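You operate a simulated robot arm through the tools that you are given. There is no shell and no other tool.

You are at the controls of a simulated robot arm. One attempt, no reset.

## Task
Stand the tall yellow bottle on the mat and wipe off its dribble.
Fine: dribble turned to the room; orange cloth back in its spot; then the bottle goes upright into the caddy. Set down upright: tall yellow bottle. What is to be rubbed or washed off counts as gone when no trace of it is left.

The check looks at the end state, three seconds after you hand in, the way a careful person would. Anything else that was tipped, shoved, dropped, spilled or broken makes it a failure. Flat cloth is picked up by pressing the open fingertips on it (5 to 10 N) and closing them slowly along it; thin cloth reads only 2 to 8 mm in the jaws.

## Robot
A 6-joint arm with a two-finger gripper on a trunk, on a base that moves. Base frame: it is fixed to the floor where the robot stands at the start and does not move with it; the origin is under the middle of the robot, x ahead of it, y to its left, z up; the surface under the hand at the start is at about z = 850. Units: mm, rad, N and s.
It reaches about 940 mm from its shoulder. Its first joint turns from -2.897 to 2.897 rad. Places, roughly: grey caddy [900, 300, 900]; orange wiping cloth (10x6x4 cm) [400, -600, 900]. Payload 2.54 kg.
The tool frame sits at the grasp point between the pads (the TCP): z along the fingers, y along the line on which they close. The tips reach 30 mm beyond it. The gripper opens to 116 mm; its body begins 95 mm behind the TCP.
Orientation is that of the tool frame in the base frame, as a unit quaternion [x, y, z, w]. With the fingers straight down and closing along the base's y, the tool's x points along the base's -x, its y along +y and its z along -z.

## Interface
- The arm moves only by the tool nudge_tool. Its argument "motion" is a list of rows, each an object (a shift or turn left out is 0, a gripper value left out holds the last) with "delta_pos": the shift along the tool's x, y, z in units of 200 mm (1.0 is 200 mm), a list of three; "turn": the turn, a rotation vector about the tool's x, y, z in units of 60 degrees (1.0 is 60 degrees), a list of three. In form: [{"delta_pos": [x, y, z], "turn": [ax, ay, az]}, ...]. A call has 1 to 20 rows; each row is the pose to reach, as a shift and turn from the pose commanded when the call began, along the tool's axes at that moment. "claw" is the opening, from 0 (shut) to 1 (fully open), set as the call begins (left out, the last holds). A call with a number of a shift or a turn outside -1 to 1 is refused whole. Rows are played at 5 a second. More than 50 mm and 0.15 rad between two rows, or a gripper value outside its range, and nothing of the call is played. A pose out of reach is approached as far as the arm can. The call stops where the force on the tool passes 40 N (or 10 N more than at its start, if that is more) or the arm is blocked; 0.2 s more then pass. The fingers move at their own pace (about 72 mm/s each) and stop on an object; they squeeze with about 33 N. The grip force told is the motor's: it shows also when the fingers shut on nothing. Time passes only in rows, and 0.2 s behind the last, so rows that repeat a pose let the fingers close. The reply holds the time, the measured pose of the TCP, the force on the tool along the base axes, the opening and the grip force, in the units named above and with some noise, with the torque about the TCP (base axes, N m) and any sound that the robot's microphone picked up.
- Cameras (640 x 400 px; columns grow to the right, rows downward): "scene" is now at [-35.5, 114.9, 1422.4]; the picture's right is [-0.39, -0.92, 0.00], its down [-0.43, 0.18, -0.89] and it looks along [0.82, -0.34, -0.47] (base axes); focal length 290 px, centre (320, 200). "wrist" rides on the gripper at [69, -15, -122] in the tool frame; the picture's right is [0.22, 0.98, 0.00], its down [-0.83, 0.18, -0.53] and it looks along [-0.52, 0.11, 0.85] (tool axes); focal length 251 px, centre (320, 200). There is no depth. A picture from a camera that has moved, and an enlarged one, comes with that camera's place and axes in the base frame and with its lens.
- get_image(camera): a new picture of that camera. No time passes.
- steer(legs): drives the robot by 1 to 6 legs, each [ahead, left, turn to the left] in mm, mm and rad, along the robot's own axes; the way and the turn of a leg run together, so that a leg with both is an arc; at most 1500 mm and 3.142 rad a leg. The arm and the cameras ride along, it lands a little off, and it stops where it bumps. It gives what a move gives.
- aim_head(pan, tilt): turns the head with the scene camera to pan (to the left, within 2.094 rad either way) and tilt (down, from -0.506 to 1.204), counted from straight ahead of the robot. It gives what a move gives.
- close_up(camera, box): a new picture of the part [left, top, right, bottom] of that camera's present view, enlarged. No time passes.
- sign_off(): hands the job in; it is judged then, once.

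Places have to be worked out from the pictures, the camera data and where the tool is seen. Open the gripper and draw the arm clear of the work before you hand the job in, unless the task says otherwise.

The tools are called after "Call:" as name(argument=value, ...) on one line, values as JSON. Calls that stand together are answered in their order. nudge_tool: Moves the arm, as the interface text tells. Its arguments: {"type":"object","properties":{"motion":{"type":"array","items":{"type":"object","properties":{"delta_pos":{"type":"array","items":{"type":"number"}},"turn":{"type":"array","items":{"type":"number"}}}}},"claw":{"type":"number"}},"required":["motion"]} The other tools are called the same way: steer (legs) drives the base; aim_head (pan, tilt) turns the head that bears the scene camera; get_image (camera) takes a picture; close_up (camera, box) takes an enlarged picture of a part of a camera's view; sign_off () hands the job in.

At the start:

```text
clock: 0.0
position: [649.9, 184.1, 1151.1]
ee_rot: [-0.001, 1.0, 0.001, -0.001]
ft_force: [0.1, -0.2, 1.4]
ft_torque: [-0.01, 0.03, 0.05]
finger_gap: 115.9
grasp_force: 0.0
robot x, y, heading: [-3.6, -2.5, 0.0]
head pan, tilt (commanded): [-0.4, 0.483]
```

scene: 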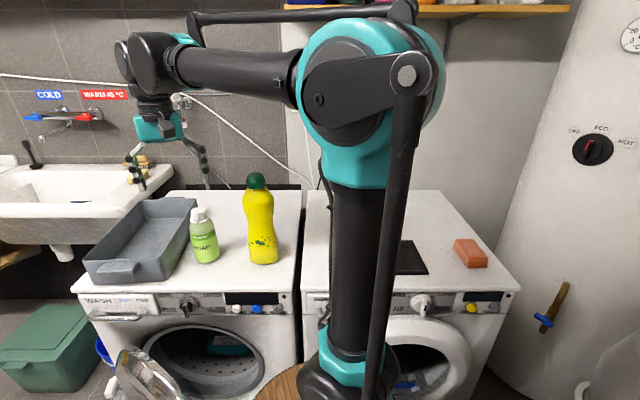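
wrist: 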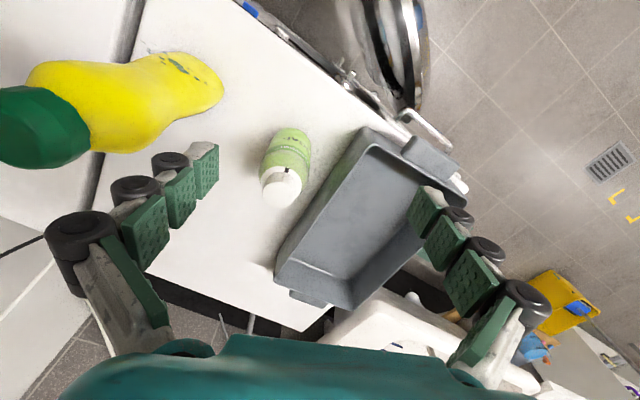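

The first pictures show the yellow bottle on the left machine, the caddy and a small green bottle left of it, a dark mat and the orange cloth on the right machine. I look closer at each of these.

Call:
close_up(camera="scene", box=[170, 160, 330, 280])

Call:
close_up(camera="scene", box=[380, 200, 540, 320])

Call:
close_up(camera="wrist", box=[0, 0, 320, 200])

```text
3.33 times, centred on (250, 220) of scene
camera zoom: at [-35.5, 114.9, 1422.4], right [-0.39, -0.92, 0.0], down [-0.43, 0.18, -0.89], along [0.82, -0.34, -0.47], focal length 968 px, centre (553, 133)
```

zoom: 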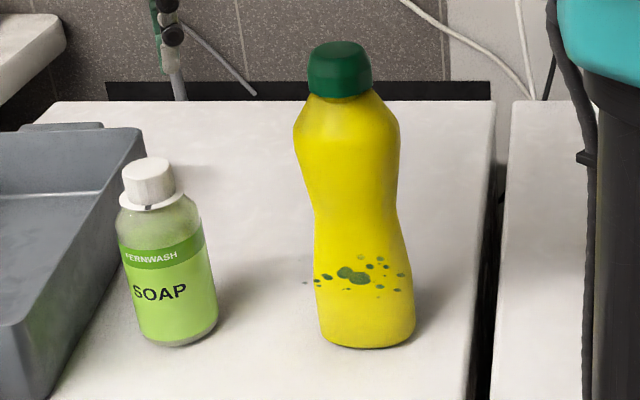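

```text
3.33 times, centred on (460, 260) of scene
camera zoom: at [-35.5, 114.9, 1422.4], right [-0.39, -0.92, 0.0], down [-0.43, 0.18, -0.89], along [0.82, -0.34, -0.47], focal length 968 px, centre (-147, 0)
```

zoom: 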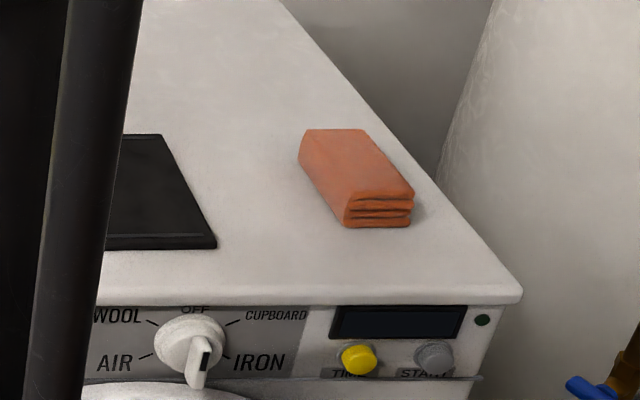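

```text
2.00 times, centred on (160, 100) of wrist
camera zoom: at [581.5, 168.7, 1272.6], right [-0.22, 0.98, 0.0], down [0.83, 0.18, 0.53], along [0.52, 0.12, -0.85], focal length 503 px, centre (640, 400)
```

zoom: 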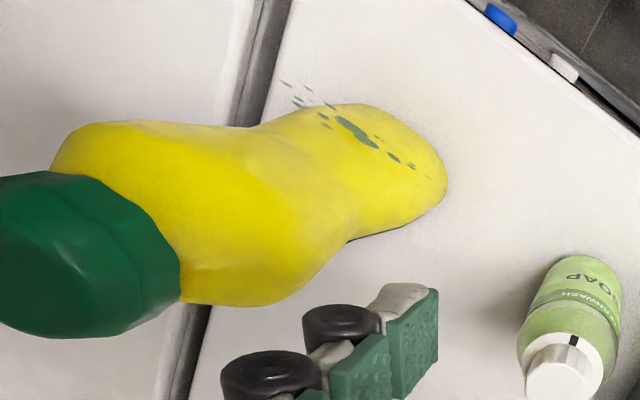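

The bottle's spots face the room side and sit low on its body; the arm's column hides part of the mat. I turn the head to get views of the caddy, the mat and the surroundings.

Call:
aim_head(pan=-0.9, tilt=0.6)

Call:
get_image(camera="scene")

Call:
aim_head(pan=0.2, tilt=0.5)

Call:
get_image(camera="scene")

```text
clock: 0.9
position: [649.7, 185.0, 1149.7]
ee_rot: [0.0, 1.0, 0.002, 0.0]
ft_force: [-0.4, 0.0, -0.8]
ft_torque: [-0.01, 0.03, -0.03]
finger_gap: 116.0
grasp_force: 0.0
robot x, y, heading: [1.1, -2.9, -0.002]
head pan, tilt (commanded): [-0.901, 0.6]
```

```text
taken
camera scene: at [-64.7, 81.2, 1412.0], right [-0.78, -0.62, 0.0], down [-0.35, 0.44, -0.83], along [0.51, -0.65, -0.56], focal length 290 px, centre (320, 200)
```

scene: 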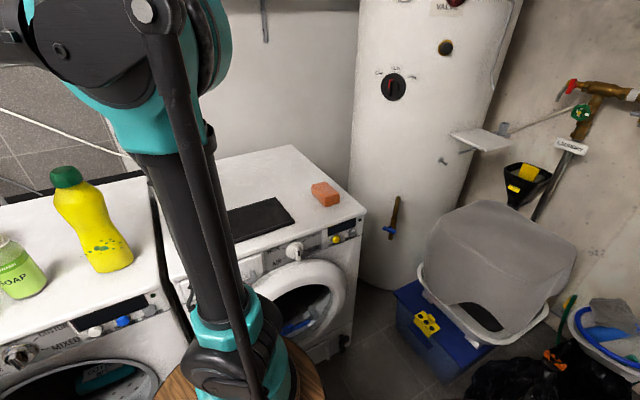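

```text
clock: 2.3
position: [651.1, 184.7, 1149.7]
ee_rot: [0.0, 1.0, 0.001, 0.0]
ft_force: [0.4, -0.1, 0.5]
ft_torque: [0.0, -0.01, 0.0]
finger_gap: 115.8
grasp_force: 0.1
robot x, y, heading: [-3.2, -2.3, 0.003]
head pan, tilt (commanded): [0.201, 0.499]
```

```text
taken
camera scene: at [-30.5, 168.5, 1421.1], right [0.2, -0.98, 0.0], down [-0.47, -0.1, -0.88], along [0.86, 0.17, -0.48], focal length 290 px, centre (320, 200)
```

scene: 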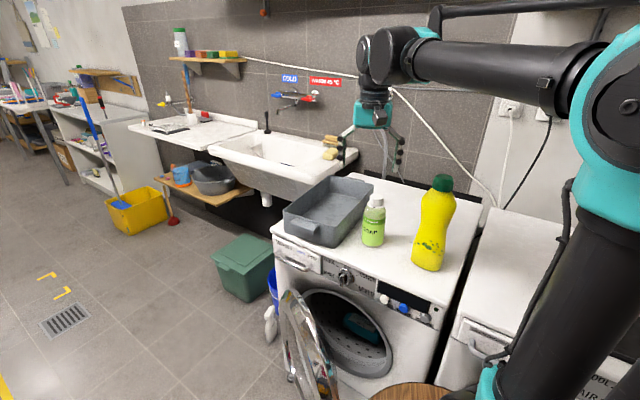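

The mat on the right machine is now visible. I zoom onto the caddy, and onto the mat and cloth again with the head turned back.

Call:
close_up(camera="scene", box=[260, 160, 480, 298])

Call:
aim_head(pan=-0.9, tilt=0.6)

Call:
close_up(camera="scene", box=[200, 150, 360, 250])

Call:
close_up(camera="scene", box=[0, 150, 160, 250])

```text
2.90 times, centred on (370, 229) of scene
camera zoom: at [-30.5, 168.5, 1421.1], right [0.2, -0.98, 0.0], down [-0.47, -0.1, -0.88], along [0.86, 0.17, -0.48], focal length 842 px, centre (175, 116)
```

zoom: 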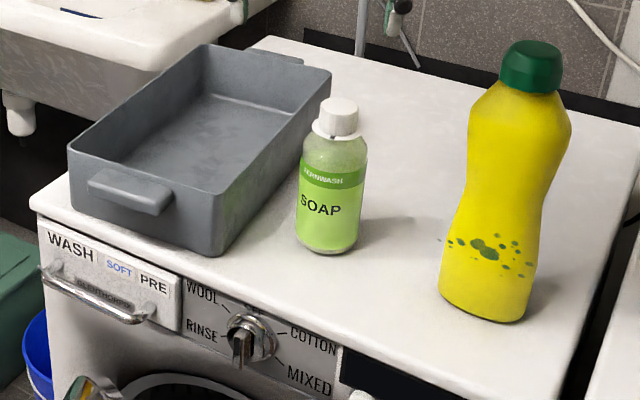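

```text
clock: 3.6
position: [650.6, 184.9, 1150.7]
ee_rot: [0.0, 1.0, 0.001, 0.0]
ft_force: [0.6, -0.2, -0.5]
ft_torque: [0.01, -0.01, -0.03]
finger_gap: 116.0
grasp_force: 0.1
robot x, y, heading: [1.5, -1.1, -0.001]
head pan, tilt (commanded): [-0.901, 0.6]
```

```text
4.00 times, centred on (280, 200) of scene
camera zoom: at [-64.7, 81.2, 1412.0], right [-0.78, -0.62, 0.0], down [-0.35, 0.44, -0.83], along [0.51, -0.65, -0.56], focal length 1162 px, centre (480, 200)
```

zoom: 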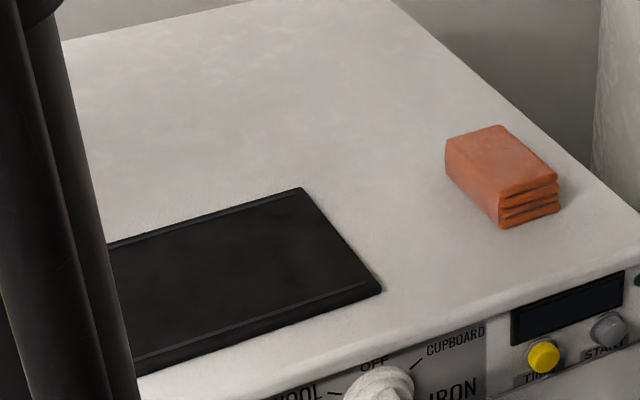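

```text
4.00 times, centred on (80, 200) of scene
camera zoom: at [-64.7, 81.2, 1412.0], right [-0.78, -0.62, 0.0], down [-0.35, 0.44, -0.83], along [0.51, -0.65, -0.56], focal length 1162 px, centre (1280, 200)
```

zoom: 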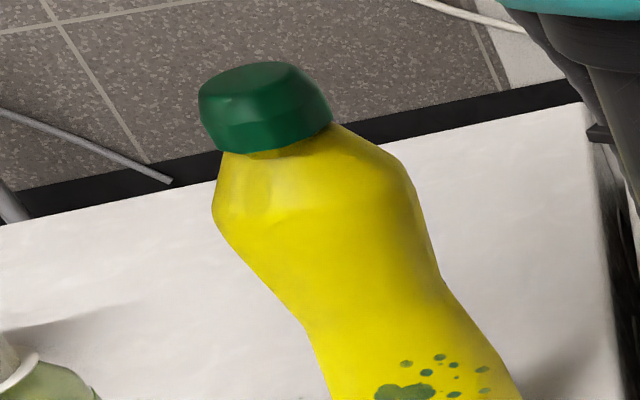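

The bottle looks to stand near (685, 0) with top about z 1125; the camera baseline is poor, so I raise the open hand and move it over the bottle to look down on it with the wrist camera.

Call:
nudge_tool(motion=[{"delta_pos": [0, 0, -0.22]}, {"delta_pos": [0, 0, -0.44]}, {"delta_pos": [-0.04, -0.2, -0.5]}, {"delta_pos": [-0.08, -0.4, -0.5]}, {"delta_pos": [-0.1, -0.6, -0.5]}, {"delta_pos": [-0.14, -0.8, -0.5]}, {"delta_pos": [-0.15, -0.93, -0.5]}, {"delta_pos": [-0.15, -0.93, -0.5]}], claw=1)

Call:
get_image(camera="wrist")

Call:
get_image(camera="scene")

```text
clock: 5.4
position: [680.2, -2.1, 1250.9]
ee_rot: [0.0, 1.0, 0.001, -0.001]
ft_force: [0.8, -1.0, 0.2]
ft_torque: [0.0, 0.01, -0.01]
finger_gap: 116.2
grasp_force: 0.1
robot x, y, heading: [-2.9, 1.7, -0.002]
head pan, tilt (commanded): [-0.901, 0.6]
```

```text
taken
camera wrist: at [610.7, -17.8, 1372.3], right [-0.22, 0.98, 0.0], down [0.83, 0.18, 0.53], along [0.52, 0.12, -0.85], focal length 251 px, centre (320, 200)
```

wrist: 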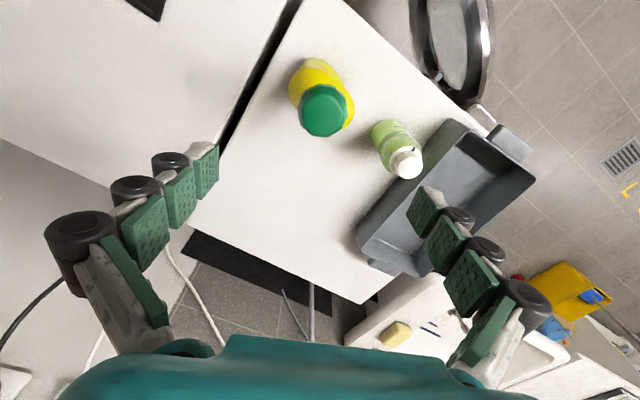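

```text
taken
camera scene: at [-64.7, 81.1, 1412.0], right [-0.78, -0.62, 0.0], down [-0.35, 0.44, -0.83], along [0.51, -0.65, -0.56], focal length 290 px, centre (320, 200)
```

scene: 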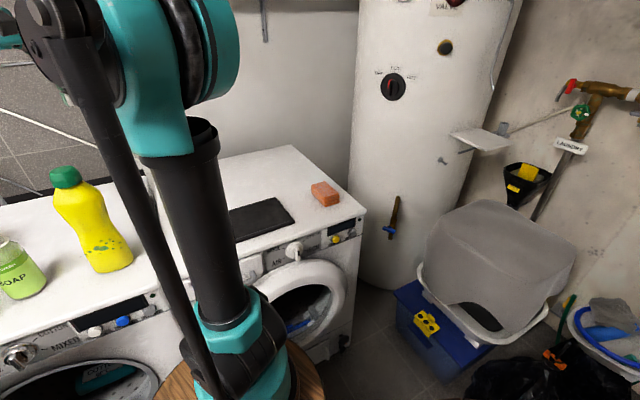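

From the wrist picture the cap top lies near (661, -1). I zoom in to refine this and judge the bottle's cross-section.

Call:
close_up(camera="wrist", box=[260, 30, 420, 130])

Call:
close_up(camera="scene", box=[0, 150, 160, 290])

```text
4.00 times, centred on (340, 80) of wrist
camera zoom: at [610.7, -17.8, 1372.3], right [-0.22, 0.98, 0.0], down [0.83, 0.18, 0.53], along [0.52, 0.12, -0.85], focal length 1006 px, centre (240, 680)
```

zoom: 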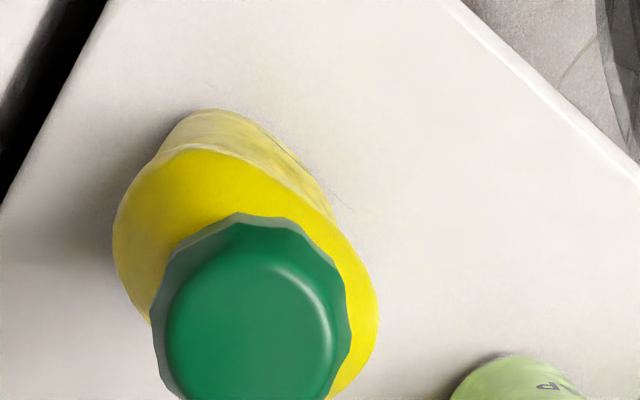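

```text
2.86 times, centred on (80, 220) of scene
camera zoom: at [-64.7, 81.1, 1412.0], right [-0.78, -0.62, 0.0], down [-0.35, 0.44, -0.83], along [0.51, -0.65, -0.56], focal length 830 px, centre (1006, 143)
```

zoom: 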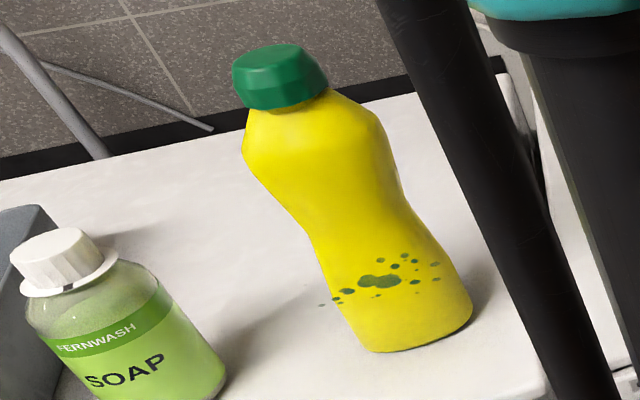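

The bottle is oval (about 87 × 57 mm), its broad face with the spots turned roughly to -x, centre near (667, 0). I check the mat corner visible at the top of the wrist picture.

Call:
close_up(camera="wrist", box=[80, 0, 240, 100])

Call:
aim_head(pan=-0.35, tilt=0.6)

Call:
get_image(camera="scene")

```text
4.00 times, centred on (160, 50) of wrist
camera zoom: at [610.7, -17.8, 1372.3], right [-0.22, 0.98, 0.0], down [0.83, 0.18, 0.53], along [0.52, 0.12, -0.85], focal length 1006 px, centre (960, 800)
```

zoom: 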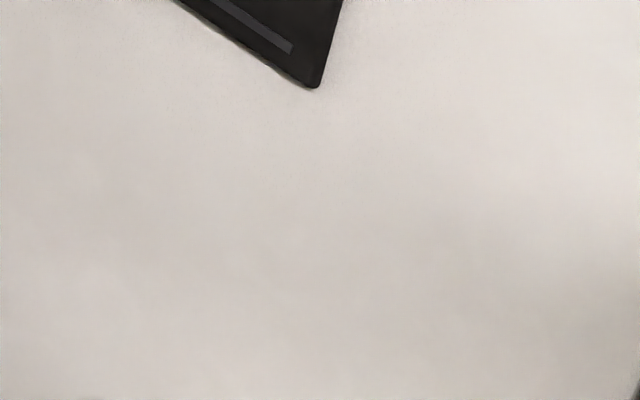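

```text
clock: 6.4
position: [681.1, -1.8, 1250.6]
ee_rot: [0.0, 1.0, 0.001, 0.0]
ft_force: [-0.5, 0.2, -0.7]
ft_torque: [-0.01, -0.01, 0.01]
finger_gap: 116.3
grasp_force: 0.1
robot x, y, heading: [1.1, -1.2, -0.0]
head pan, tilt (commanded): [-0.351, 0.6]
```

```text
taken
camera scene: at [-36.7, 119.9, 1412.0], right [-0.34, -0.94, 0.0], down [-0.53, 0.19, -0.83], along [0.77, -0.28, -0.56], focal length 290 px, centre (320, 200)
```

scene: 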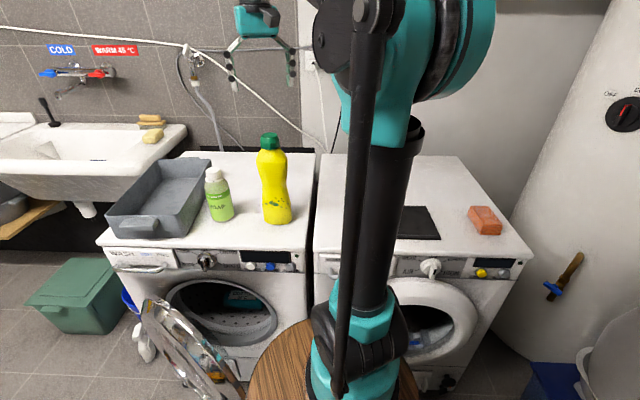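

Mat centre works out to about (537, -355), edges turned 0.4 rad with the machines. I centre the hand above the bottle and start turning it so that the fingers will close across the narrow depth of the bottle.

Call:
nudge_tool(motion=[{"delta_pos": [0.065, 0.01, 0], "turn": [0, 0, -0.125]}, {"delta_pos": [0.065, 0.01, 0], "turn": [0, 0, -0.25]}, {"delta_pos": [0.065, 0.01, 0], "turn": [0, 0, -0.375]}, {"delta_pos": [0.065, 0.01, 0], "turn": [0, 0, -0.5]}, {"delta_pos": [0.065, 0.01, 0], "turn": [0, 0, -0.625]}, {"delta_pos": [0.065, 0.01, 0], "turn": [0, 0, -0.75]}, {"delta_pos": [0.065, 0.01, 0], "turn": [0, 0, -0.875]}, {"delta_pos": [0.065, 0.01, 0], "turn": [0, 0, -1.0]}, {"delta_pos": [0.065, 0.01, 0], "turn": [0, 0, -1.0]}])

Call:
nudge_tool(motion=[{"turn": [0, 0, -0.12]}, {"turn": [0, 0, -0.24]}, {"turn": [0, 0, -0.342]}, {"turn": [0, 0, -0.342]}])

Call:
get_image(camera="wrist")

```text
clock: 8.4
position: [668.8, 1.2, 1249.6]
ee_rot: [-0.5, 0.866, -0.001, 0.0]
ft_force: [-0.7, 0.6, 0.3]
ft_torque: [-0.01, -0.01, -0.01]
finger_gap: 116.1
grasp_force: 0.2
robot x, y, heading: [-1.4, -2.0, 0.004]
head pan, tilt (commanded): [-0.351, 0.6]
```

```text
clock: 9.4
position: [669.6, 0.6, 1249.8]
ee_rot: [-0.647, 0.763, 0.001, 0.001]
ft_force: [0.0, 0.0, -0.4]
ft_torque: [0.0, 0.0, -0.01]
finger_gap: 116.0
grasp_force: 0.0
robot x, y, heading: [1.0, 0.2, -0.001]
head pan, tilt (commanded): [-0.351, 0.6]
```

```text
taken
camera wrist: at [671.3, -71.0, 1372.4], right [-1.0, -0.05, 0.0], down [-0.04, 0.84, 0.53], along [-0.03, 0.53, -0.85], focal length 251 px, centre (320, 200)
```

wrist: 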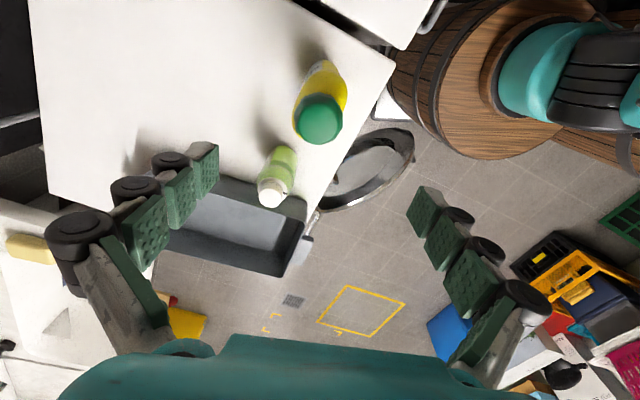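

Now I look from the bottle's right side. I zoom onto the bottle to refine its centre and facing.

Call:
close_up(camera="wrist", box=[240, 40, 400, 160])

```text
3.33 times, centred on (320, 100) of wrist
camera zoom: at [671.3, -71.0, 1372.4], right [-1.0, -0.05, 0.0], down [-0.04, 0.84, 0.53], along [-0.03, 0.53, -0.85], focal length 838 px, centre (320, 533)
```

zoom: 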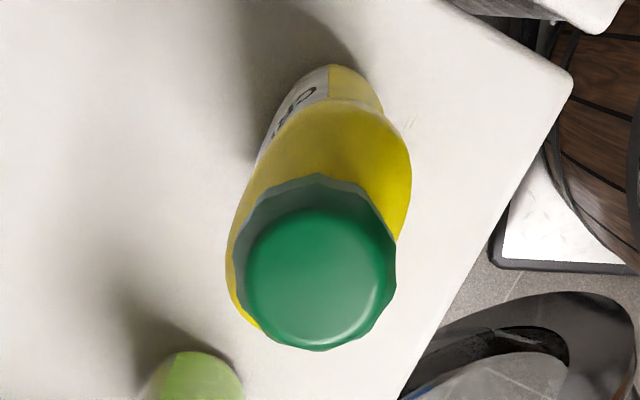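

The bottle's centre is about (666, -3), its broad face turned about 20° from -x towards the left, as the machines are. I trim the hand's turn accordingly and go down halfway, fingers straddling the cap.

Call:
nudge_tool(motion=[{"delta_pos": [0.022, 0.011, 0.1], "turn": [0, 0, 0.1]}, {"delta_pos": [0.022, 0.011, 0.3], "turn": [0, 0, 0.175]}, {"delta_pos": [0.022, 0.011, 0.5], "turn": [0, 0, 0.175]}, {"delta_pos": [0.022, 0.011, 0.65], "turn": [0, 0, 0.175]}, {"delta_pos": [0.022, 0.011, 0.75], "turn": [0, 0, 0.175]}, {"delta_pos": [0.022, 0.011, 0.75], "turn": [0, 0, 0.175]}])

Call:
get_image(camera="wrist")

Call:
close_up(camera="scene", box=[180, 80, 340, 240])

```text
clock: 10.8
position: [666.2, -4.1, 1099.0]
ee_rot: [-0.573, 0.819, 0.001, 0.0]
ft_force: [-0.4, -0.4, 0.4]
ft_torque: [0.0, 0.0, 0.02]
finger_gap: 116.0
grasp_force: 0.1
robot x, y, heading: [-1.3, 0.8, -0.003]
head pan, tilt (commanded): [-0.351, 0.6]
```

```text
taken
camera wrist: at [656.1, -74.2, 1222.1], right [-0.99, 0.13, 0.0], down [0.11, 0.84, 0.53], along [0.07, 0.53, -0.84], focal length 251 px, centre (320, 200)
```

wrist: 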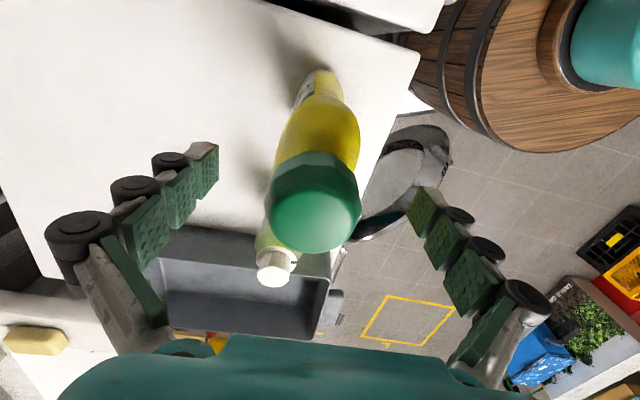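

```text
2.50 times, centred on (260, 160) of scene
camera zoom: at [-36.6, 120.0, 1412.0], right [-0.34, -0.94, 0.0], down [-0.53, 0.19, -0.83], along [0.77, -0.28, -0.56], focal length 726 px, centre (470, 300)
```

zoom: 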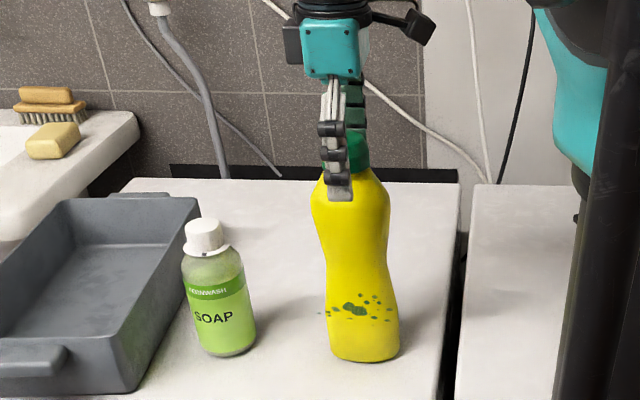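

The fingers straddle the cap evenly. I go down to TCP z ≈ 1043, at the widest part of the shoulder, then close.

Call:
nudge_tool(motion=[{"delta_pos": [0, 0, 0.1]}, {"delta_pos": [0, 0, 0.2]}, {"delta_pos": [0, 0, 0.28]}, {"delta_pos": [0, 0, 0.28]}])

Call:
get_image(camera="wrist")

Call:
close_up(camera="scene", box=[200, 80, 340, 240])

```text
clock: 11.8
position: [664.9, -4.3, 1043.5]
ee_rot: [-0.574, 0.819, 0.0, 0.001]
ft_force: [0.4, -0.1, 0.1]
ft_torque: [0.01, 0.0, -0.01]
finger_gap: 115.9
grasp_force: 0.2
robot x, y, heading: [-2.1, 0.4, -0.002]
head pan, tilt (commanded): [-0.351, 0.6]
```

```text
taken
camera wrist: at [656.1, -74.6, 1166.1], right [-0.99, 0.13, 0.0], down [0.11, 0.84, 0.53], along [0.07, 0.53, -0.84], focal length 251 px, centre (320, 200)
```

wrist: 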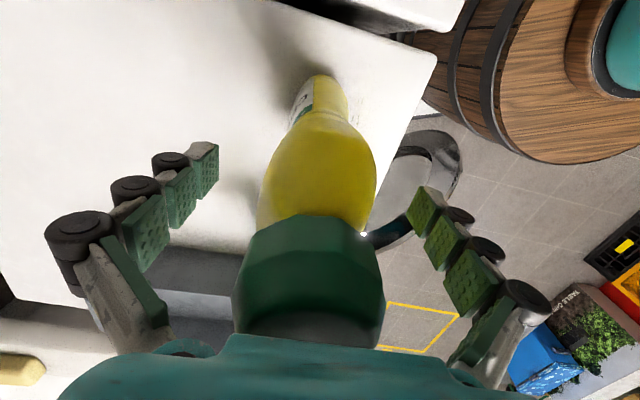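

```text
2.50 times, centred on (270, 160) of scene
camera zoom: at [-36.6, 120.0, 1412.0], right [-0.34, -0.94, 0.0], down [-0.53, 0.19, -0.83], along [0.77, -0.28, -0.56], focal length 726 px, centre (445, 300)
```

zoom: 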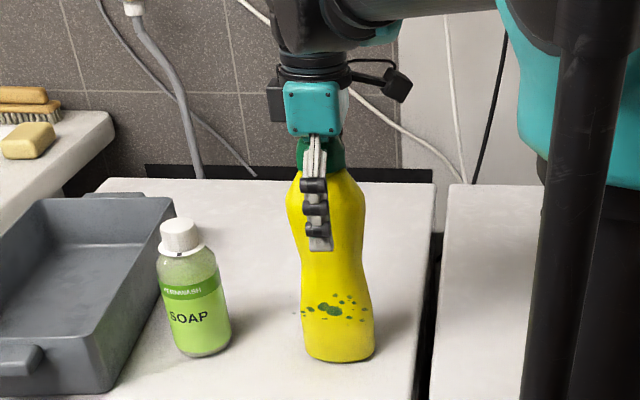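

The bottle sits centred between the fingers with the cap just under the palm. I close on it.

Call:
nudge_tool(motion=[{"delta_pos": [0, 0, 0]}, {"delta_pos": [0, 0, 0]}, {"delta_pos": [0, 0, 0]}, {"delta_pos": [0, 0, 0]}, {"delta_pos": [0, 0, 0]}, {"delta_pos": [0, 0, 0]}], claw=0)

Call:
get_image(camera="wrist")

Call:
close_up(camera="scene", box=[200, 80, 340, 240])

```text
clock: 13.2
position: [665.0, -4.1, 1044.3]
ee_rot: [-0.573, 0.82, 0.0, 0.0]
ft_force: [2.5, -1.5, 8.6]
ft_torque: [-0.01, -0.15, 0.02]
finger_gap: 55.7
grasp_force: 32.9
robot x, y, heading: [-2.7, 4.5, -0.004]
head pan, tilt (commanded): [-0.351, 0.6]
```

```text
taken
camera wrist: at [656.0, -74.6, 1166.5], right [-0.99, 0.13, 0.0], down [0.11, 0.84, 0.53], along [0.07, 0.53, -0.84], focal length 251 px, centre (320, 200)
```

wrist: 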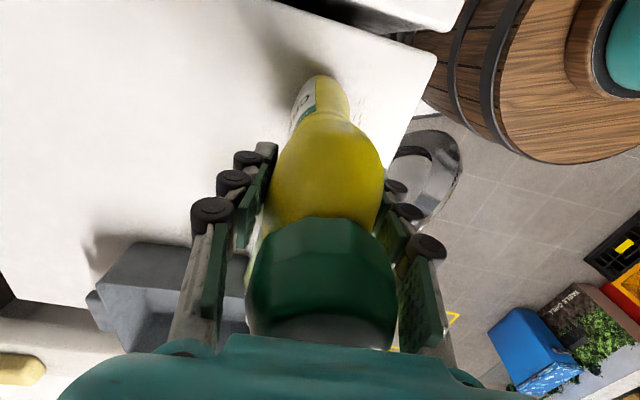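

```text
2.50 times, centred on (270, 160) of scene
camera zoom: at [-36.8, 120.0, 1412.0], right [-0.34, -0.94, 0.0], down [-0.53, 0.19, -0.83], along [0.77, -0.28, -0.56], focal length 726 px, centre (445, 300)
```

zoom: 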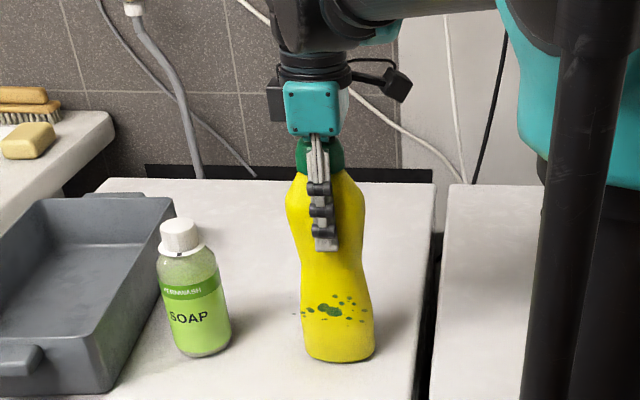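

The fingers hold at 55.7 mm with 33 N. I lift 30 mm as a test and check that the bottle comes along without slipping.

Call:
nudge_tool(motion=[{"delta_pos": [0, 0, -0.03]}, {"delta_pos": [0, 0, -0.06]}, {"delta_pos": [0, 0, -0.1]}, {"delta_pos": [0, 0, -0.15]}, {"delta_pos": [0, 0, -0.15]}])

Call:
get_image(camera="wrist")

Call:
close_up(camera="scene", box=[200, 80, 340, 240])

```text
clock: 14.4
position: [665.3, -3.0, 1073.4]
ee_rot: [-0.574, 0.819, 0.001, 0.001]
ft_force: [-0.4, 0.1, -5.4]
ft_torque: [-0.04, 0.03, -0.01]
finger_gap: 55.6
grasp_force: 33.8
robot x, y, heading: [0.1, -1.3, 0.0]
head pan, tilt (commanded): [-0.351, 0.6]
```

```text
taken
camera wrist: at [655.5, -74.3, 1196.4], right [-0.99, 0.13, 0.0], down [0.11, 0.84, 0.53], along [0.07, 0.53, -0.84], focal length 251 px, centre (320, 200)
```

wrist: 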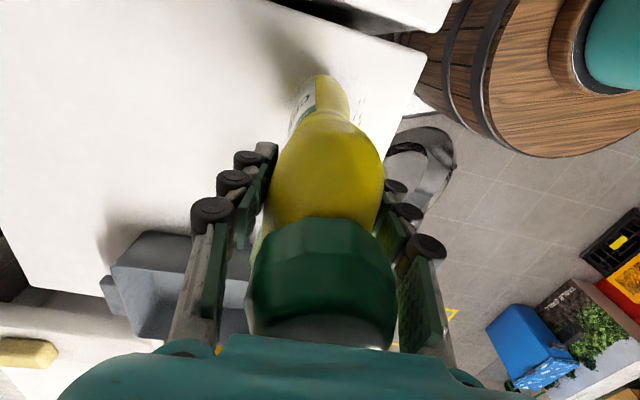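

```text
2.50 times, centred on (270, 160) of scene
camera zoom: at [-36.5, 120.0, 1412.0], right [-0.34, -0.94, 0.0], down [-0.53, 0.19, -0.82], along [0.77, -0.28, -0.57], focal length 726 px, centre (445, 300)
```

zoom: 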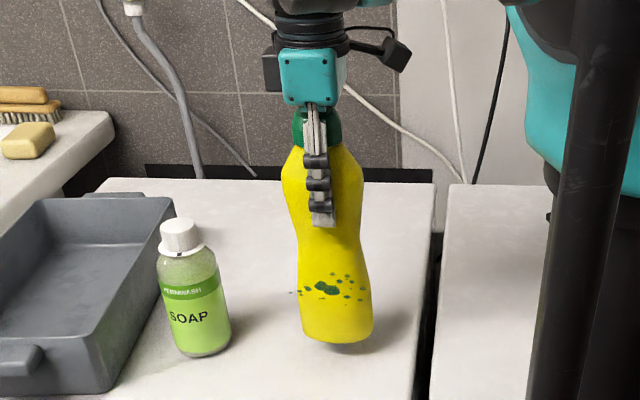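

The bottle came up cleanly (about 5.4 N, so 0.55 kg) and hangs straight. I lift a little more and carry it towards the mat, which lies straight along the tool's x.

Call:
nudge_tool(motion=[{"delta_pos": [0, 0, -0.1]}, {"delta_pos": [0, 0, -0.2]}, {"delta_pos": [0.1, 0, -0.2]}, {"delta_pos": [0.25, 0, -0.2]}, {"delta_pos": [0.4, 0, -0.2]}, {"delta_pos": [0.55, 0, -0.2]}, {"delta_pos": [0.7, 0, -0.2]}, {"delta_pos": [0.85, 0, -0.2]}, {"delta_pos": [0.95, 0, -0.2]}, {"delta_pos": [0.95, 0, -0.2]}])

Call:
nudge_tool(motion=[{"delta_pos": [0.1, 0, 0], "turn": [0, 0, 0.03]}, {"delta_pos": [0.25, 0, 0], "turn": [0, 0, 0.053]}, {"delta_pos": [0.4, 0, 0], "turn": [0, 0, 0.053]}, {"delta_pos": [0.55, 0, 0], "turn": [0, 0, 0.053]}, {"delta_pos": [0.7, 0, 0], "turn": [0, 0, 0.053]}, {"delta_pos": [0.8, 0, 0], "turn": [0, 0, 0.053]}, {"delta_pos": [0.88, 0, 0], "turn": [0, 0, 0.053]}, {"delta_pos": [0.92, 0, 0], "turn": [0, 0, 0.053]}, {"delta_pos": [0.92, 0, 0], "turn": [0, 0, 0.053]}, {"delta_pos": [0.92, 0, 0], "turn": [0, 0, 0.053]}])

Call:
get_image(camera="wrist")

Call:
get_image(camera="scene")

```text
clock: 16.6
position: [600.7, -183.1, 1114.0]
ee_rot: [-0.575, 0.818, 0.0, 0.001]
ft_force: [0.5, -0.1, -6.8]
ft_torque: [0.0, 0.03, 0.0]
finger_gap: 55.7
grasp_force: 33.2
robot x, y, heading: [-2.1, -4.5, -0.003]
head pan, tilt (commanded): [-0.351, 0.6]
```

```text
clock: 18.8
position: [537.9, -355.1, 1112.8]
ee_rot: [-0.551, 0.834, 0.0, 0.001]
ft_force: [0.8, -0.4, -6.3]
ft_torque: [-0.01, 0.02, 0.01]
finger_gap: 55.7
grasp_force: 33.3
robot x, y, heading: [-1.6, -3.8, 0.001]
head pan, tilt (commanded): [-0.351, 0.6]
```

```text
taken
camera wrist: at [524.2, -425.7, 1235.3], right [-0.98, 0.19, 0.0], down [0.16, 0.83, 0.53], along [0.1, 0.53, -0.84], focal length 251 px, centre (320, 200)
```

wrist: 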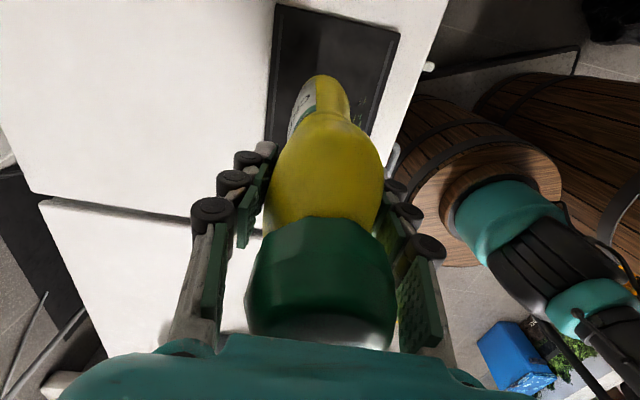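

```text
taken
camera scene: at [-36.5, 119.8, 1412.0], right [-0.34, -0.94, 0.0], down [-0.53, 0.19, -0.82], along [0.77, -0.28, -0.57], focal length 290 px, centre (320, 200)
```

scene: 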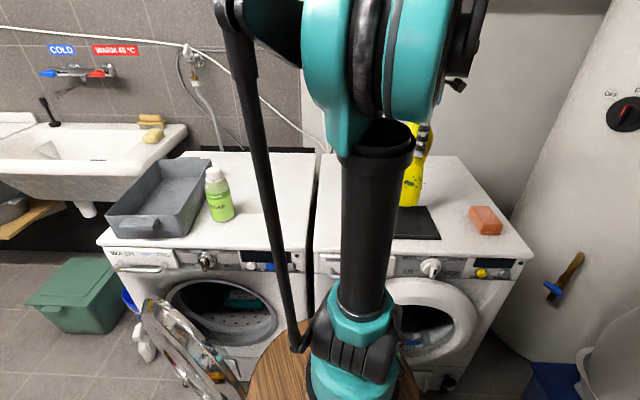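

The bottle hangs above the mat's centre (mat n 553–708, l −213…−11 in the machine frame). I lower it slowly to just above the mat.

Call:
nudge_tool(motion=[{"delta_pos": [0, 0, 0.1]}, {"delta_pos": [0, 0, 0.18]}, {"delta_pos": [0, 0, 0.24]}, {"delta_pos": [0, 0, 0.27]}, {"delta_pos": [0, 0, 0.28]}, {"delta_pos": [0, 0, 0.28]}])

Call:
nudge_tool(motion=[{"delta_pos": [0, 0, 0.01]}, {"delta_pos": [0, 0, 0.02]}, {"delta_pos": [0, 0, 0.02]}])

Call:
get_image(camera="wrist")

```text
clock: 20.2
position: [538.8, -355.8, 1057.6]
ee_rot: [-0.552, 0.834, 0.001, 0.001]
ft_force: [-0.5, 0.7, -6.3]
ft_torque: [-0.03, 0.03, 0.0]
finger_gap: 55.5
grasp_force: 32.8
robot x, y, heading: [-3.2, -1.4, 0.003]
head pan, tilt (commanded): [-0.351, 0.6]
```

```text
clock: 21.0
position: [538.0, -355.2, 1053.0]
ee_rot: [-0.551, 0.834, 0.0, 0.001]
ft_force: [-0.9, -0.2, -6.1]
ft_torque: [-0.01, 0.01, 0.01]
finger_gap: 55.7
grasp_force: 32.8
robot x, y, heading: [-0.8, 0.1, 0.002]
head pan, tilt (commanded): [-0.351, 0.6]
```

```text
taken
camera wrist: at [524.3, -425.2, 1175.8], right [-0.98, 0.19, 0.0], down [0.16, 0.83, 0.53], along [0.1, 0.53, -0.84], focal length 251 px, centre (320, 200)
```

wrist: 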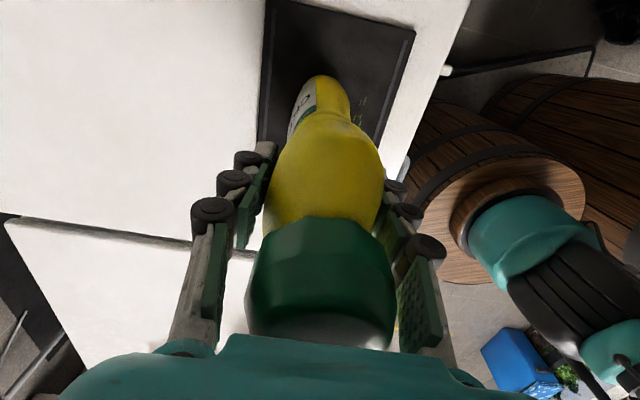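

No contact yet at z 1053 (still −6 N). I continue down in small steps.

Call:
nudge_tool(motion=[{"delta_pos": [0, 0, 0.01]}, {"delta_pos": [0, 0, 0.015]}, {"delta_pos": [0, 0, 0.015]}])

Call:
nudge_tool(motion=[{"delta_pos": [0, 0, 0.005]}, {"delta_pos": [0, 0, 0.01]}, {"delta_pos": [0, 0, 0.01]}])

```text
clock: 21.8
position: [537.9, -354.2, 1051.7]
ee_rot: [-0.551, 0.834, 0.0, 0.001]
ft_force: [3.8, -1.6, 22.7]
ft_torque: [-0.03, -0.16, 0.14]
finger_gap: 56.0
grasp_force: 32.9
robot x, y, heading: [-0.3, -2.5, -0.005]
head pan, tilt (commanded): [-0.351, 0.6]
```

```text
clock: 22.6
position: [536.9, -355.7, 1050.5]
ee_rot: [-0.552, 0.834, 0.001, 0.001]
ft_force: [4.0, -2.0, 21.6]
ft_torque: [-0.06, -0.18, 0.0]
finger_gap: 55.7
grasp_force: 33.2
robot x, y, heading: [2.0, 1.4, -0.005]
head pan, tilt (commanded): [-0.351, 0.6]
```

The bottle stands on the mat (contact at TCP z ≈ 1051). I ease off the down-force by about 3 mm before opening.

Call:
nudge_tool(motion=[{"delta_pos": [0, 0, -0.005]}, {"delta_pos": [0, 0, -0.01]}, {"delta_pos": [0, 0, -0.01]}])

```text
clock: 23.4
position: [537.5, -355.3, 1051.1]
ee_rot: [-0.551, 0.834, 0.001, 0.001]
ft_force: [0.3, 0.5, -5.8]
ft_torque: [-0.01, 0.01, 0.0]
finger_gap: 55.5
grasp_force: 32.8
robot x, y, heading: [1.3, 0.0, -0.0]
head pan, tilt (commanded): [-0.351, 0.6]
```

That lifted it just off again; I lower by about 1 mm to get a light contact.

Call:
nudge_tool(motion=[{"delta_pos": [0, 0, 0.004]}, {"delta_pos": [0, 0, 0.004]}])

```text
clock: 24.0
position: [537.6, -354.9, 1049.3]
ee_rot: [-0.551, 0.835, 0.0, 0.001]
ft_force: [0.1, -0.1, -6.3]
ft_torque: [0.0, -0.01, 0.02]
finger_gap: 55.8
grasp_force: 33.9
robot x, y, heading: [-1.1, 0.4, -0.002]
head pan, tilt (commanded): [-0.351, 0.6]
```

Call:
nudge_tool(motion=[{"delta_pos": [0, 0, 0.003]}, {"delta_pos": [0, 0, 0.003]}])

```text
clock: 24.6
position: [539.1, -355.7, 1049.0]
ee_rot: [-0.552, 0.834, 0.0, 0.001]
ft_force: [0.1, 0.5, -6.1]
ft_torque: [-0.02, 0.02, 0.0]
finger_gap: 55.7
grasp_force: 32.7
robot x, y, heading: [-1.9, -2.2, -0.001]
head pan, tilt (commanded): [-0.351, 0.6]
```

Still hanging (−6.1 N), with the bottom less than a millimetre off the mat. I lower another 0.6 mm and read the force.

Call:
nudge_tool(motion=[{"delta_pos": [0, 0, 0.003]}, {"delta_pos": [0, 0, 0.003]}])

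```text
clock: 25.2
position: [536.9, -354.7, 1050.0]
ee_rot: [-0.55, 0.835, 0.001, 0.001]
ft_force: [0.9, -1.2, 8.6]
ft_torque: [-0.13, -0.11, 0.01]
finger_gap: 55.7
grasp_force: 33.1
robot x, y, heading: [-0.8, 3.0, -0.002]
head pan, tilt (commanded): [-0.351, 0.6]
```

Contact is now light (+8.6 N on the tool). I open the fingers fully and hold still.

Call:
nudge_tool(motion=[{"delta_pos": [0, 0, 0]}, {"delta_pos": [0, 0, 0]}, {"delta_pos": [0, 0, 0]}, {"delta_pos": [0, 0, 0]}, {"delta_pos": [0, 0, 0]}], claw=1)

Call:
get_image(camera="wrist")

Call:
close_up(camera="scene", box=[380, 100, 540, 260])

```text
clock: 26.4
position: [537.7, -355.5, 1049.9]
ee_rot: [-0.551, 0.834, -0.001, 0.001]
ft_force: [-0.4, 0.1, 0.4]
ft_torque: [0.02, 0.04, 0.0]
finger_gap: 116.0
grasp_force: 0.1
robot x, y, heading: [1.1, 0.7, 0.001]
head pan, tilt (commanded): [-0.351, 0.6]
```

```text
taken
camera wrist: at [523.8, -425.0, 1170.9], right [-0.98, 0.19, 0.0], down [0.16, 0.83, 0.53], along [0.1, 0.53, -0.84], focal length 251 px, centre (320, 200)
```

wrist: 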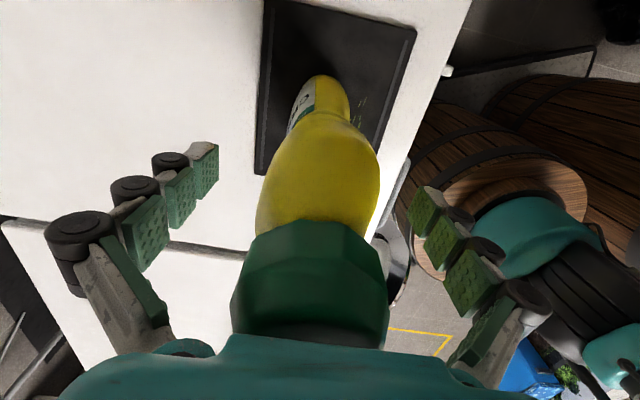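

```text
2.50 times, centred on (460, 180) of scene
camera zoom: at [-36.7, 120.0, 1412.0], right [-0.34, -0.94, 0.0], down [-0.53, 0.19, -0.83], along [0.77, -0.28, -0.56], focal length 726 px, centre (-30, 250)
```

zoom: 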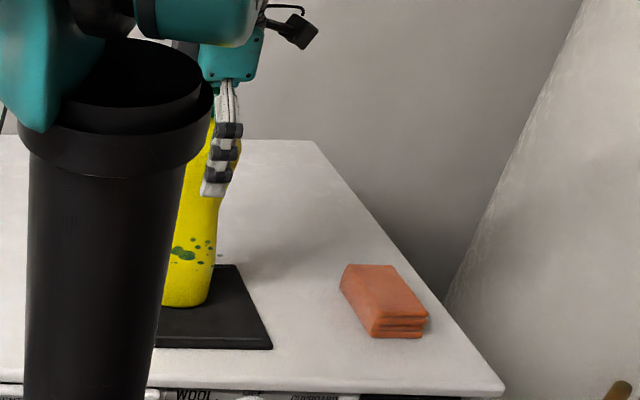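

The bottle stands free on the mat with its spots to the room. I raise the hand straight up clear of the cap.

Call:
nudge_tool(motion=[{"delta_pos": [0, 0, -0.1]}, {"delta_pos": [0, 0, -0.25]}, {"delta_pos": [0, 0, -0.45]}, {"delta_pos": [0, 0, -0.65]}, {"delta_pos": [0, 0, -0.8]}, {"delta_pos": [0, 0, -0.8]}])

Call:
get_image(camera="wrist")

Call:
close_up(camera="wrist", box=[240, 0, 440, 200])

```text
clock: 27.8
position: [538.0, -353.7, 1209.7]
ee_rot: [-0.552, 0.834, 0.0, 0.001]
ft_force: [0.4, 0.8, 0.2]
ft_torque: [0.0, 0.0, 0.0]
finger_gap: 115.8
grasp_force: 0.1
robot x, y, heading: [1.8, 2.7, -0.0]
head pan, tilt (commanded): [-0.351, 0.6]
```

```text
taken
camera wrist: at [524.0, -424.5, 1331.0], right [-0.98, 0.19, 0.0], down [0.16, 0.83, 0.53], along [0.1, 0.53, -0.84], focal length 251 px, centre (320, 200)
```

wrist: 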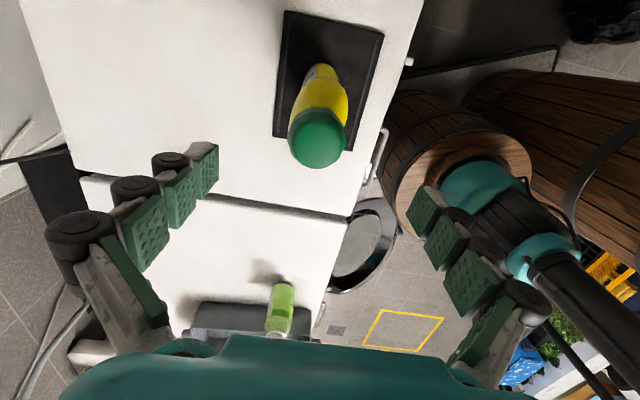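

```text
2.00 times, centred on (340, 100) of wrist
camera zoom: at [524.0, -424.5, 1331.0], right [-0.98, 0.19, 0.0], down [0.16, 0.83, 0.53], along [0.1, 0.53, -0.84], focal length 503 px, centre (280, 400)
```

zoom: 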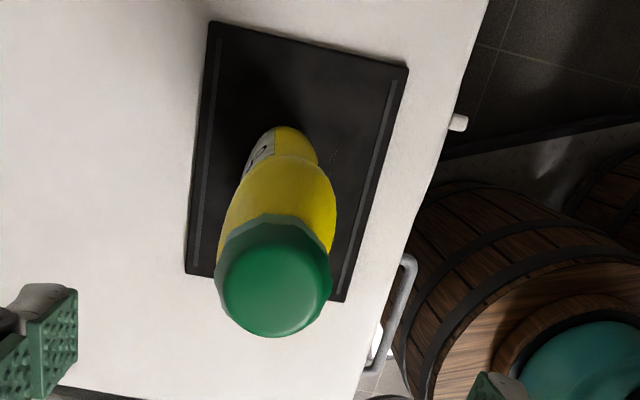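

The bottle stands near (538.5, −354), facing the room. Now I swing the hand over to the cloth, turning it so the fingers close along the machine's left–right direction.

Call:
nudge_tool(motion=[{"delta_pos": [0.1, 0, 0], "turn": [0, 0, 0.1]}, {"delta_pos": [0.2, 0, 0], "turn": [0, 0, 0.2]}, {"delta_pos": [0.3, 0, 0], "turn": [0, 0, 0.3]}, {"delta_pos": [0.4, 0, 0], "turn": [0, 0, 0.4]}, {"delta_pos": [0.5, 0, 0], "turn": [0, 0, 0.5]}, {"delta_pos": [0.6, 0, 0], "turn": [0, 0, 0.6]}, {"delta_pos": [0.7, 0, 0], "turn": [0, 0, 0.7]}, {"delta_pos": [0.8, 0, 0], "turn": [0, 0, 0.8]}, {"delta_pos": [0.9, 0, 0], "turn": [0, 0, 0.9]}, {"delta_pos": [0.98, 0, 0], "turn": [0, 0, 1.0]}, {"delta_pos": [0.98, 0, 0], "turn": [0, 0, 1.0]}])

Call:
nudge_tool(motion=[{"delta_pos": [0.04, -0.05, 0], "turn": [0, 0, 0.12]}, {"delta_pos": [0.08, -0.1, 0], "turn": [0, 0, 0.24]}, {"delta_pos": [0.12, -0.15, 0], "turn": [0, 0, 0.36]}, {"delta_pos": [0.148, -0.198, 0], "turn": [0, 0, 0.48]}, {"delta_pos": [0.148, -0.198, 0.1], "turn": [0, 0, 0.5]}, {"delta_pos": [0.148, -0.198, 0.25], "turn": [0, 0, 0.5]}, {"delta_pos": [0.148, -0.198, 0.4], "turn": [0, 0, 0.5]}, {"delta_pos": [0.148, -0.198, 0.4], "turn": [0, 0, 0.5]}])

Call:
get_image(camera="wrist")

Call:
get_image(camera="scene")

```text
clock: 30.2
position: [460.9, -536.5, 1208.0]
ee_rot: [-0.06, 0.998, 0.001, 0.0]
ft_force: [-0.3, 0.5, -0.5]
ft_torque: [-0.03, 0.02, 0.01]
finger_gap: 116.0
grasp_force: 0.0
robot x, y, heading: [2.7, 2.8, 0.004]
head pan, tilt (commanded): [-0.351, 0.6]
```

```text
clock: 32.0
position: [435.6, -578.0, 1128.9]
ee_rot: [0.2, 0.98, 0.001, 0.0]
ft_force: [-0.3, 0.3, 0.6]
ft_torque: [0.01, 0.0, 0.04]
finger_gap: 116.1
grasp_force: 0.0
robot x, y, heading: [0.4, -2.6, -0.0]
head pan, tilt (commanded): [-0.351, 0.6]
```

```text
taken
camera wrist: at [365.8, -565.5, 1250.5], right [0.19, 0.98, 0.0], down [0.83, -0.16, 0.53], along [0.52, -0.1, -0.85], focal length 251 px, centre (320, 200)
```

wrist: 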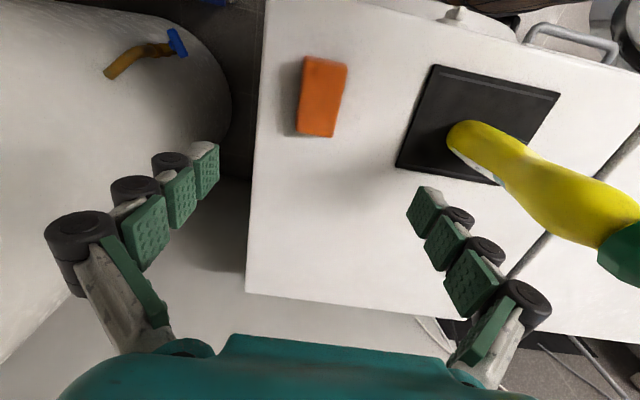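

```text
taken
camera scene: at [-36.6, 119.9, 1412.0], right [-0.34, -0.94, 0.0], down [-0.53, 0.19, -0.83], along [0.77, -0.28, -0.56], focal length 290 px, centre (320, 200)
```

scene: 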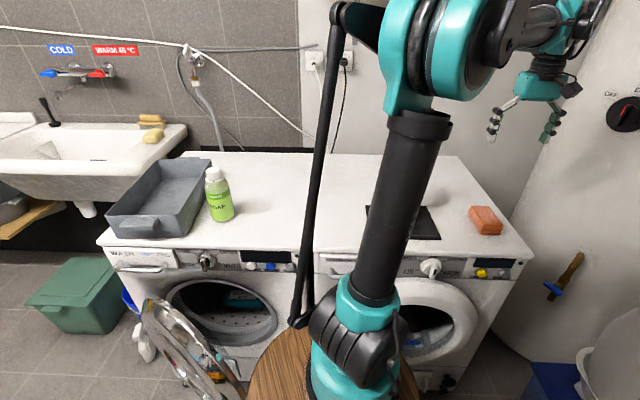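

The cloth is in view below-left of the hand's centre. I zoom in on it and on the bottle's base to measure both.

Call:
close_up(camera="wrist", box=[260, 40, 420, 160])

Call:
close_up(camera="wrist", box=[380, 50, 640, 250])

```text
3.33 times, centred on (340, 100) of wrist
camera zoom: at [365.8, -565.5, 1250.5], right [0.19, 0.98, 0.0], down [0.83, -0.16, 0.53], along [0.52, -0.1, -0.85], focal length 838 px, centre (253, 533)
```

zoom: 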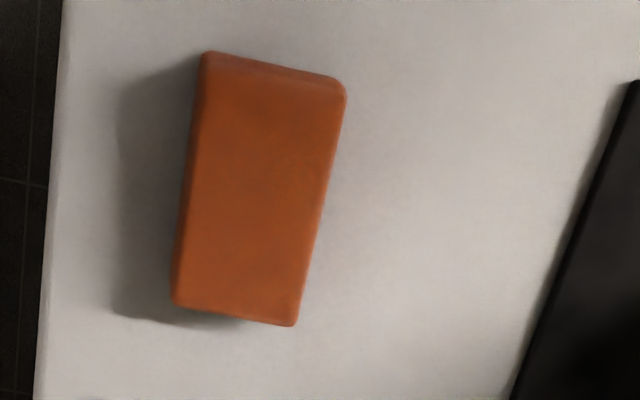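

```text
2.00 times, centred on (510, 150) of wrist
camera zoom: at [365.8, -565.5, 1250.5], right [0.19, 0.98, 0.0], down [0.83, -0.16, 0.53], along [0.52, -0.1, -0.85], focal length 503 px, centre (-60, 300)
```

zoom: 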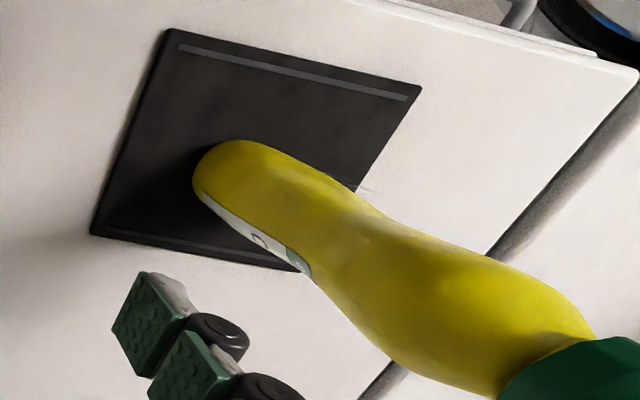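

Cloth centre is about (432, −577), about 92 × 54 mm, long side along the machine's depth. I will hold it in its near third so that its far end sticks out; I move 28 mm to the room side and go down partway.

Call:
nudge_tool(motion=[{"delta_pos": [0.07, 0, 0.15]}, {"delta_pos": [0.14, 0, 0.35]}, {"delta_pos": [0.14, 0, 0.55]}, {"delta_pos": [0.14, 0, 0.75]}, {"delta_pos": [0.14, 0, 0.9]}, {"delta_pos": [0.14, 0, 0.9]}])

Call:
get_image(camera="wrist")

Call:
close_up(camera="scene", box=[400, 100, 560, 260])

```text
clock: 33.4
position: [411.4, -567.2, 946.4]
ee_rot: [0.201, 0.98, 0.001, 0.0]
ft_force: [0.2, 0.0, -0.5]
ft_torque: [-0.01, -0.02, 0.03]
finger_gap: 115.9
grasp_force: 0.1
robot x, y, heading: [4.2, 0.2, -0.002]
head pan, tilt (commanded): [-0.351, 0.6]
```

```text
taken
camera wrist: at [341.2, -554.4, 1069.3], right [0.19, 0.98, 0.0], down [0.83, -0.16, 0.53], along [0.52, -0.1, -0.85], focal length 251 px, centre (320, 200)
```

wrist: 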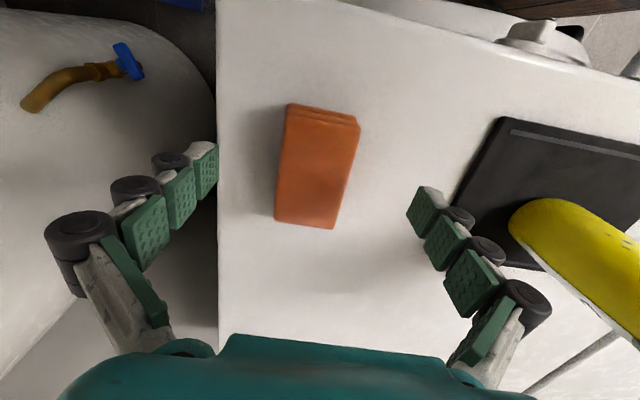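

```text
2.50 times, centred on (480, 180) of scene
camera zoom: at [-36.6, 119.9, 1412.0], right [-0.34, -0.94, 0.0], down [-0.53, 0.19, -0.83], along [0.77, -0.28, -0.56], focal length 726 px, centre (-80, 250)
```

zoom: 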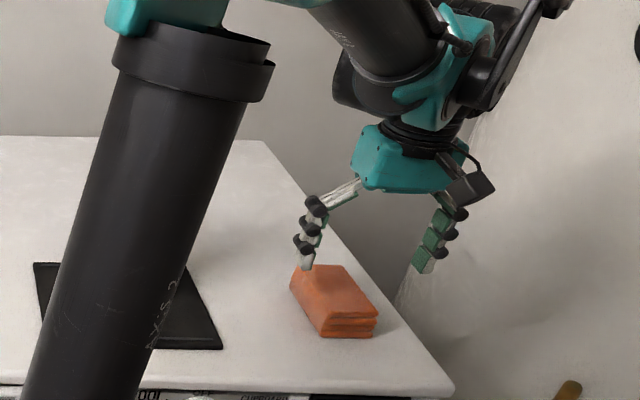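

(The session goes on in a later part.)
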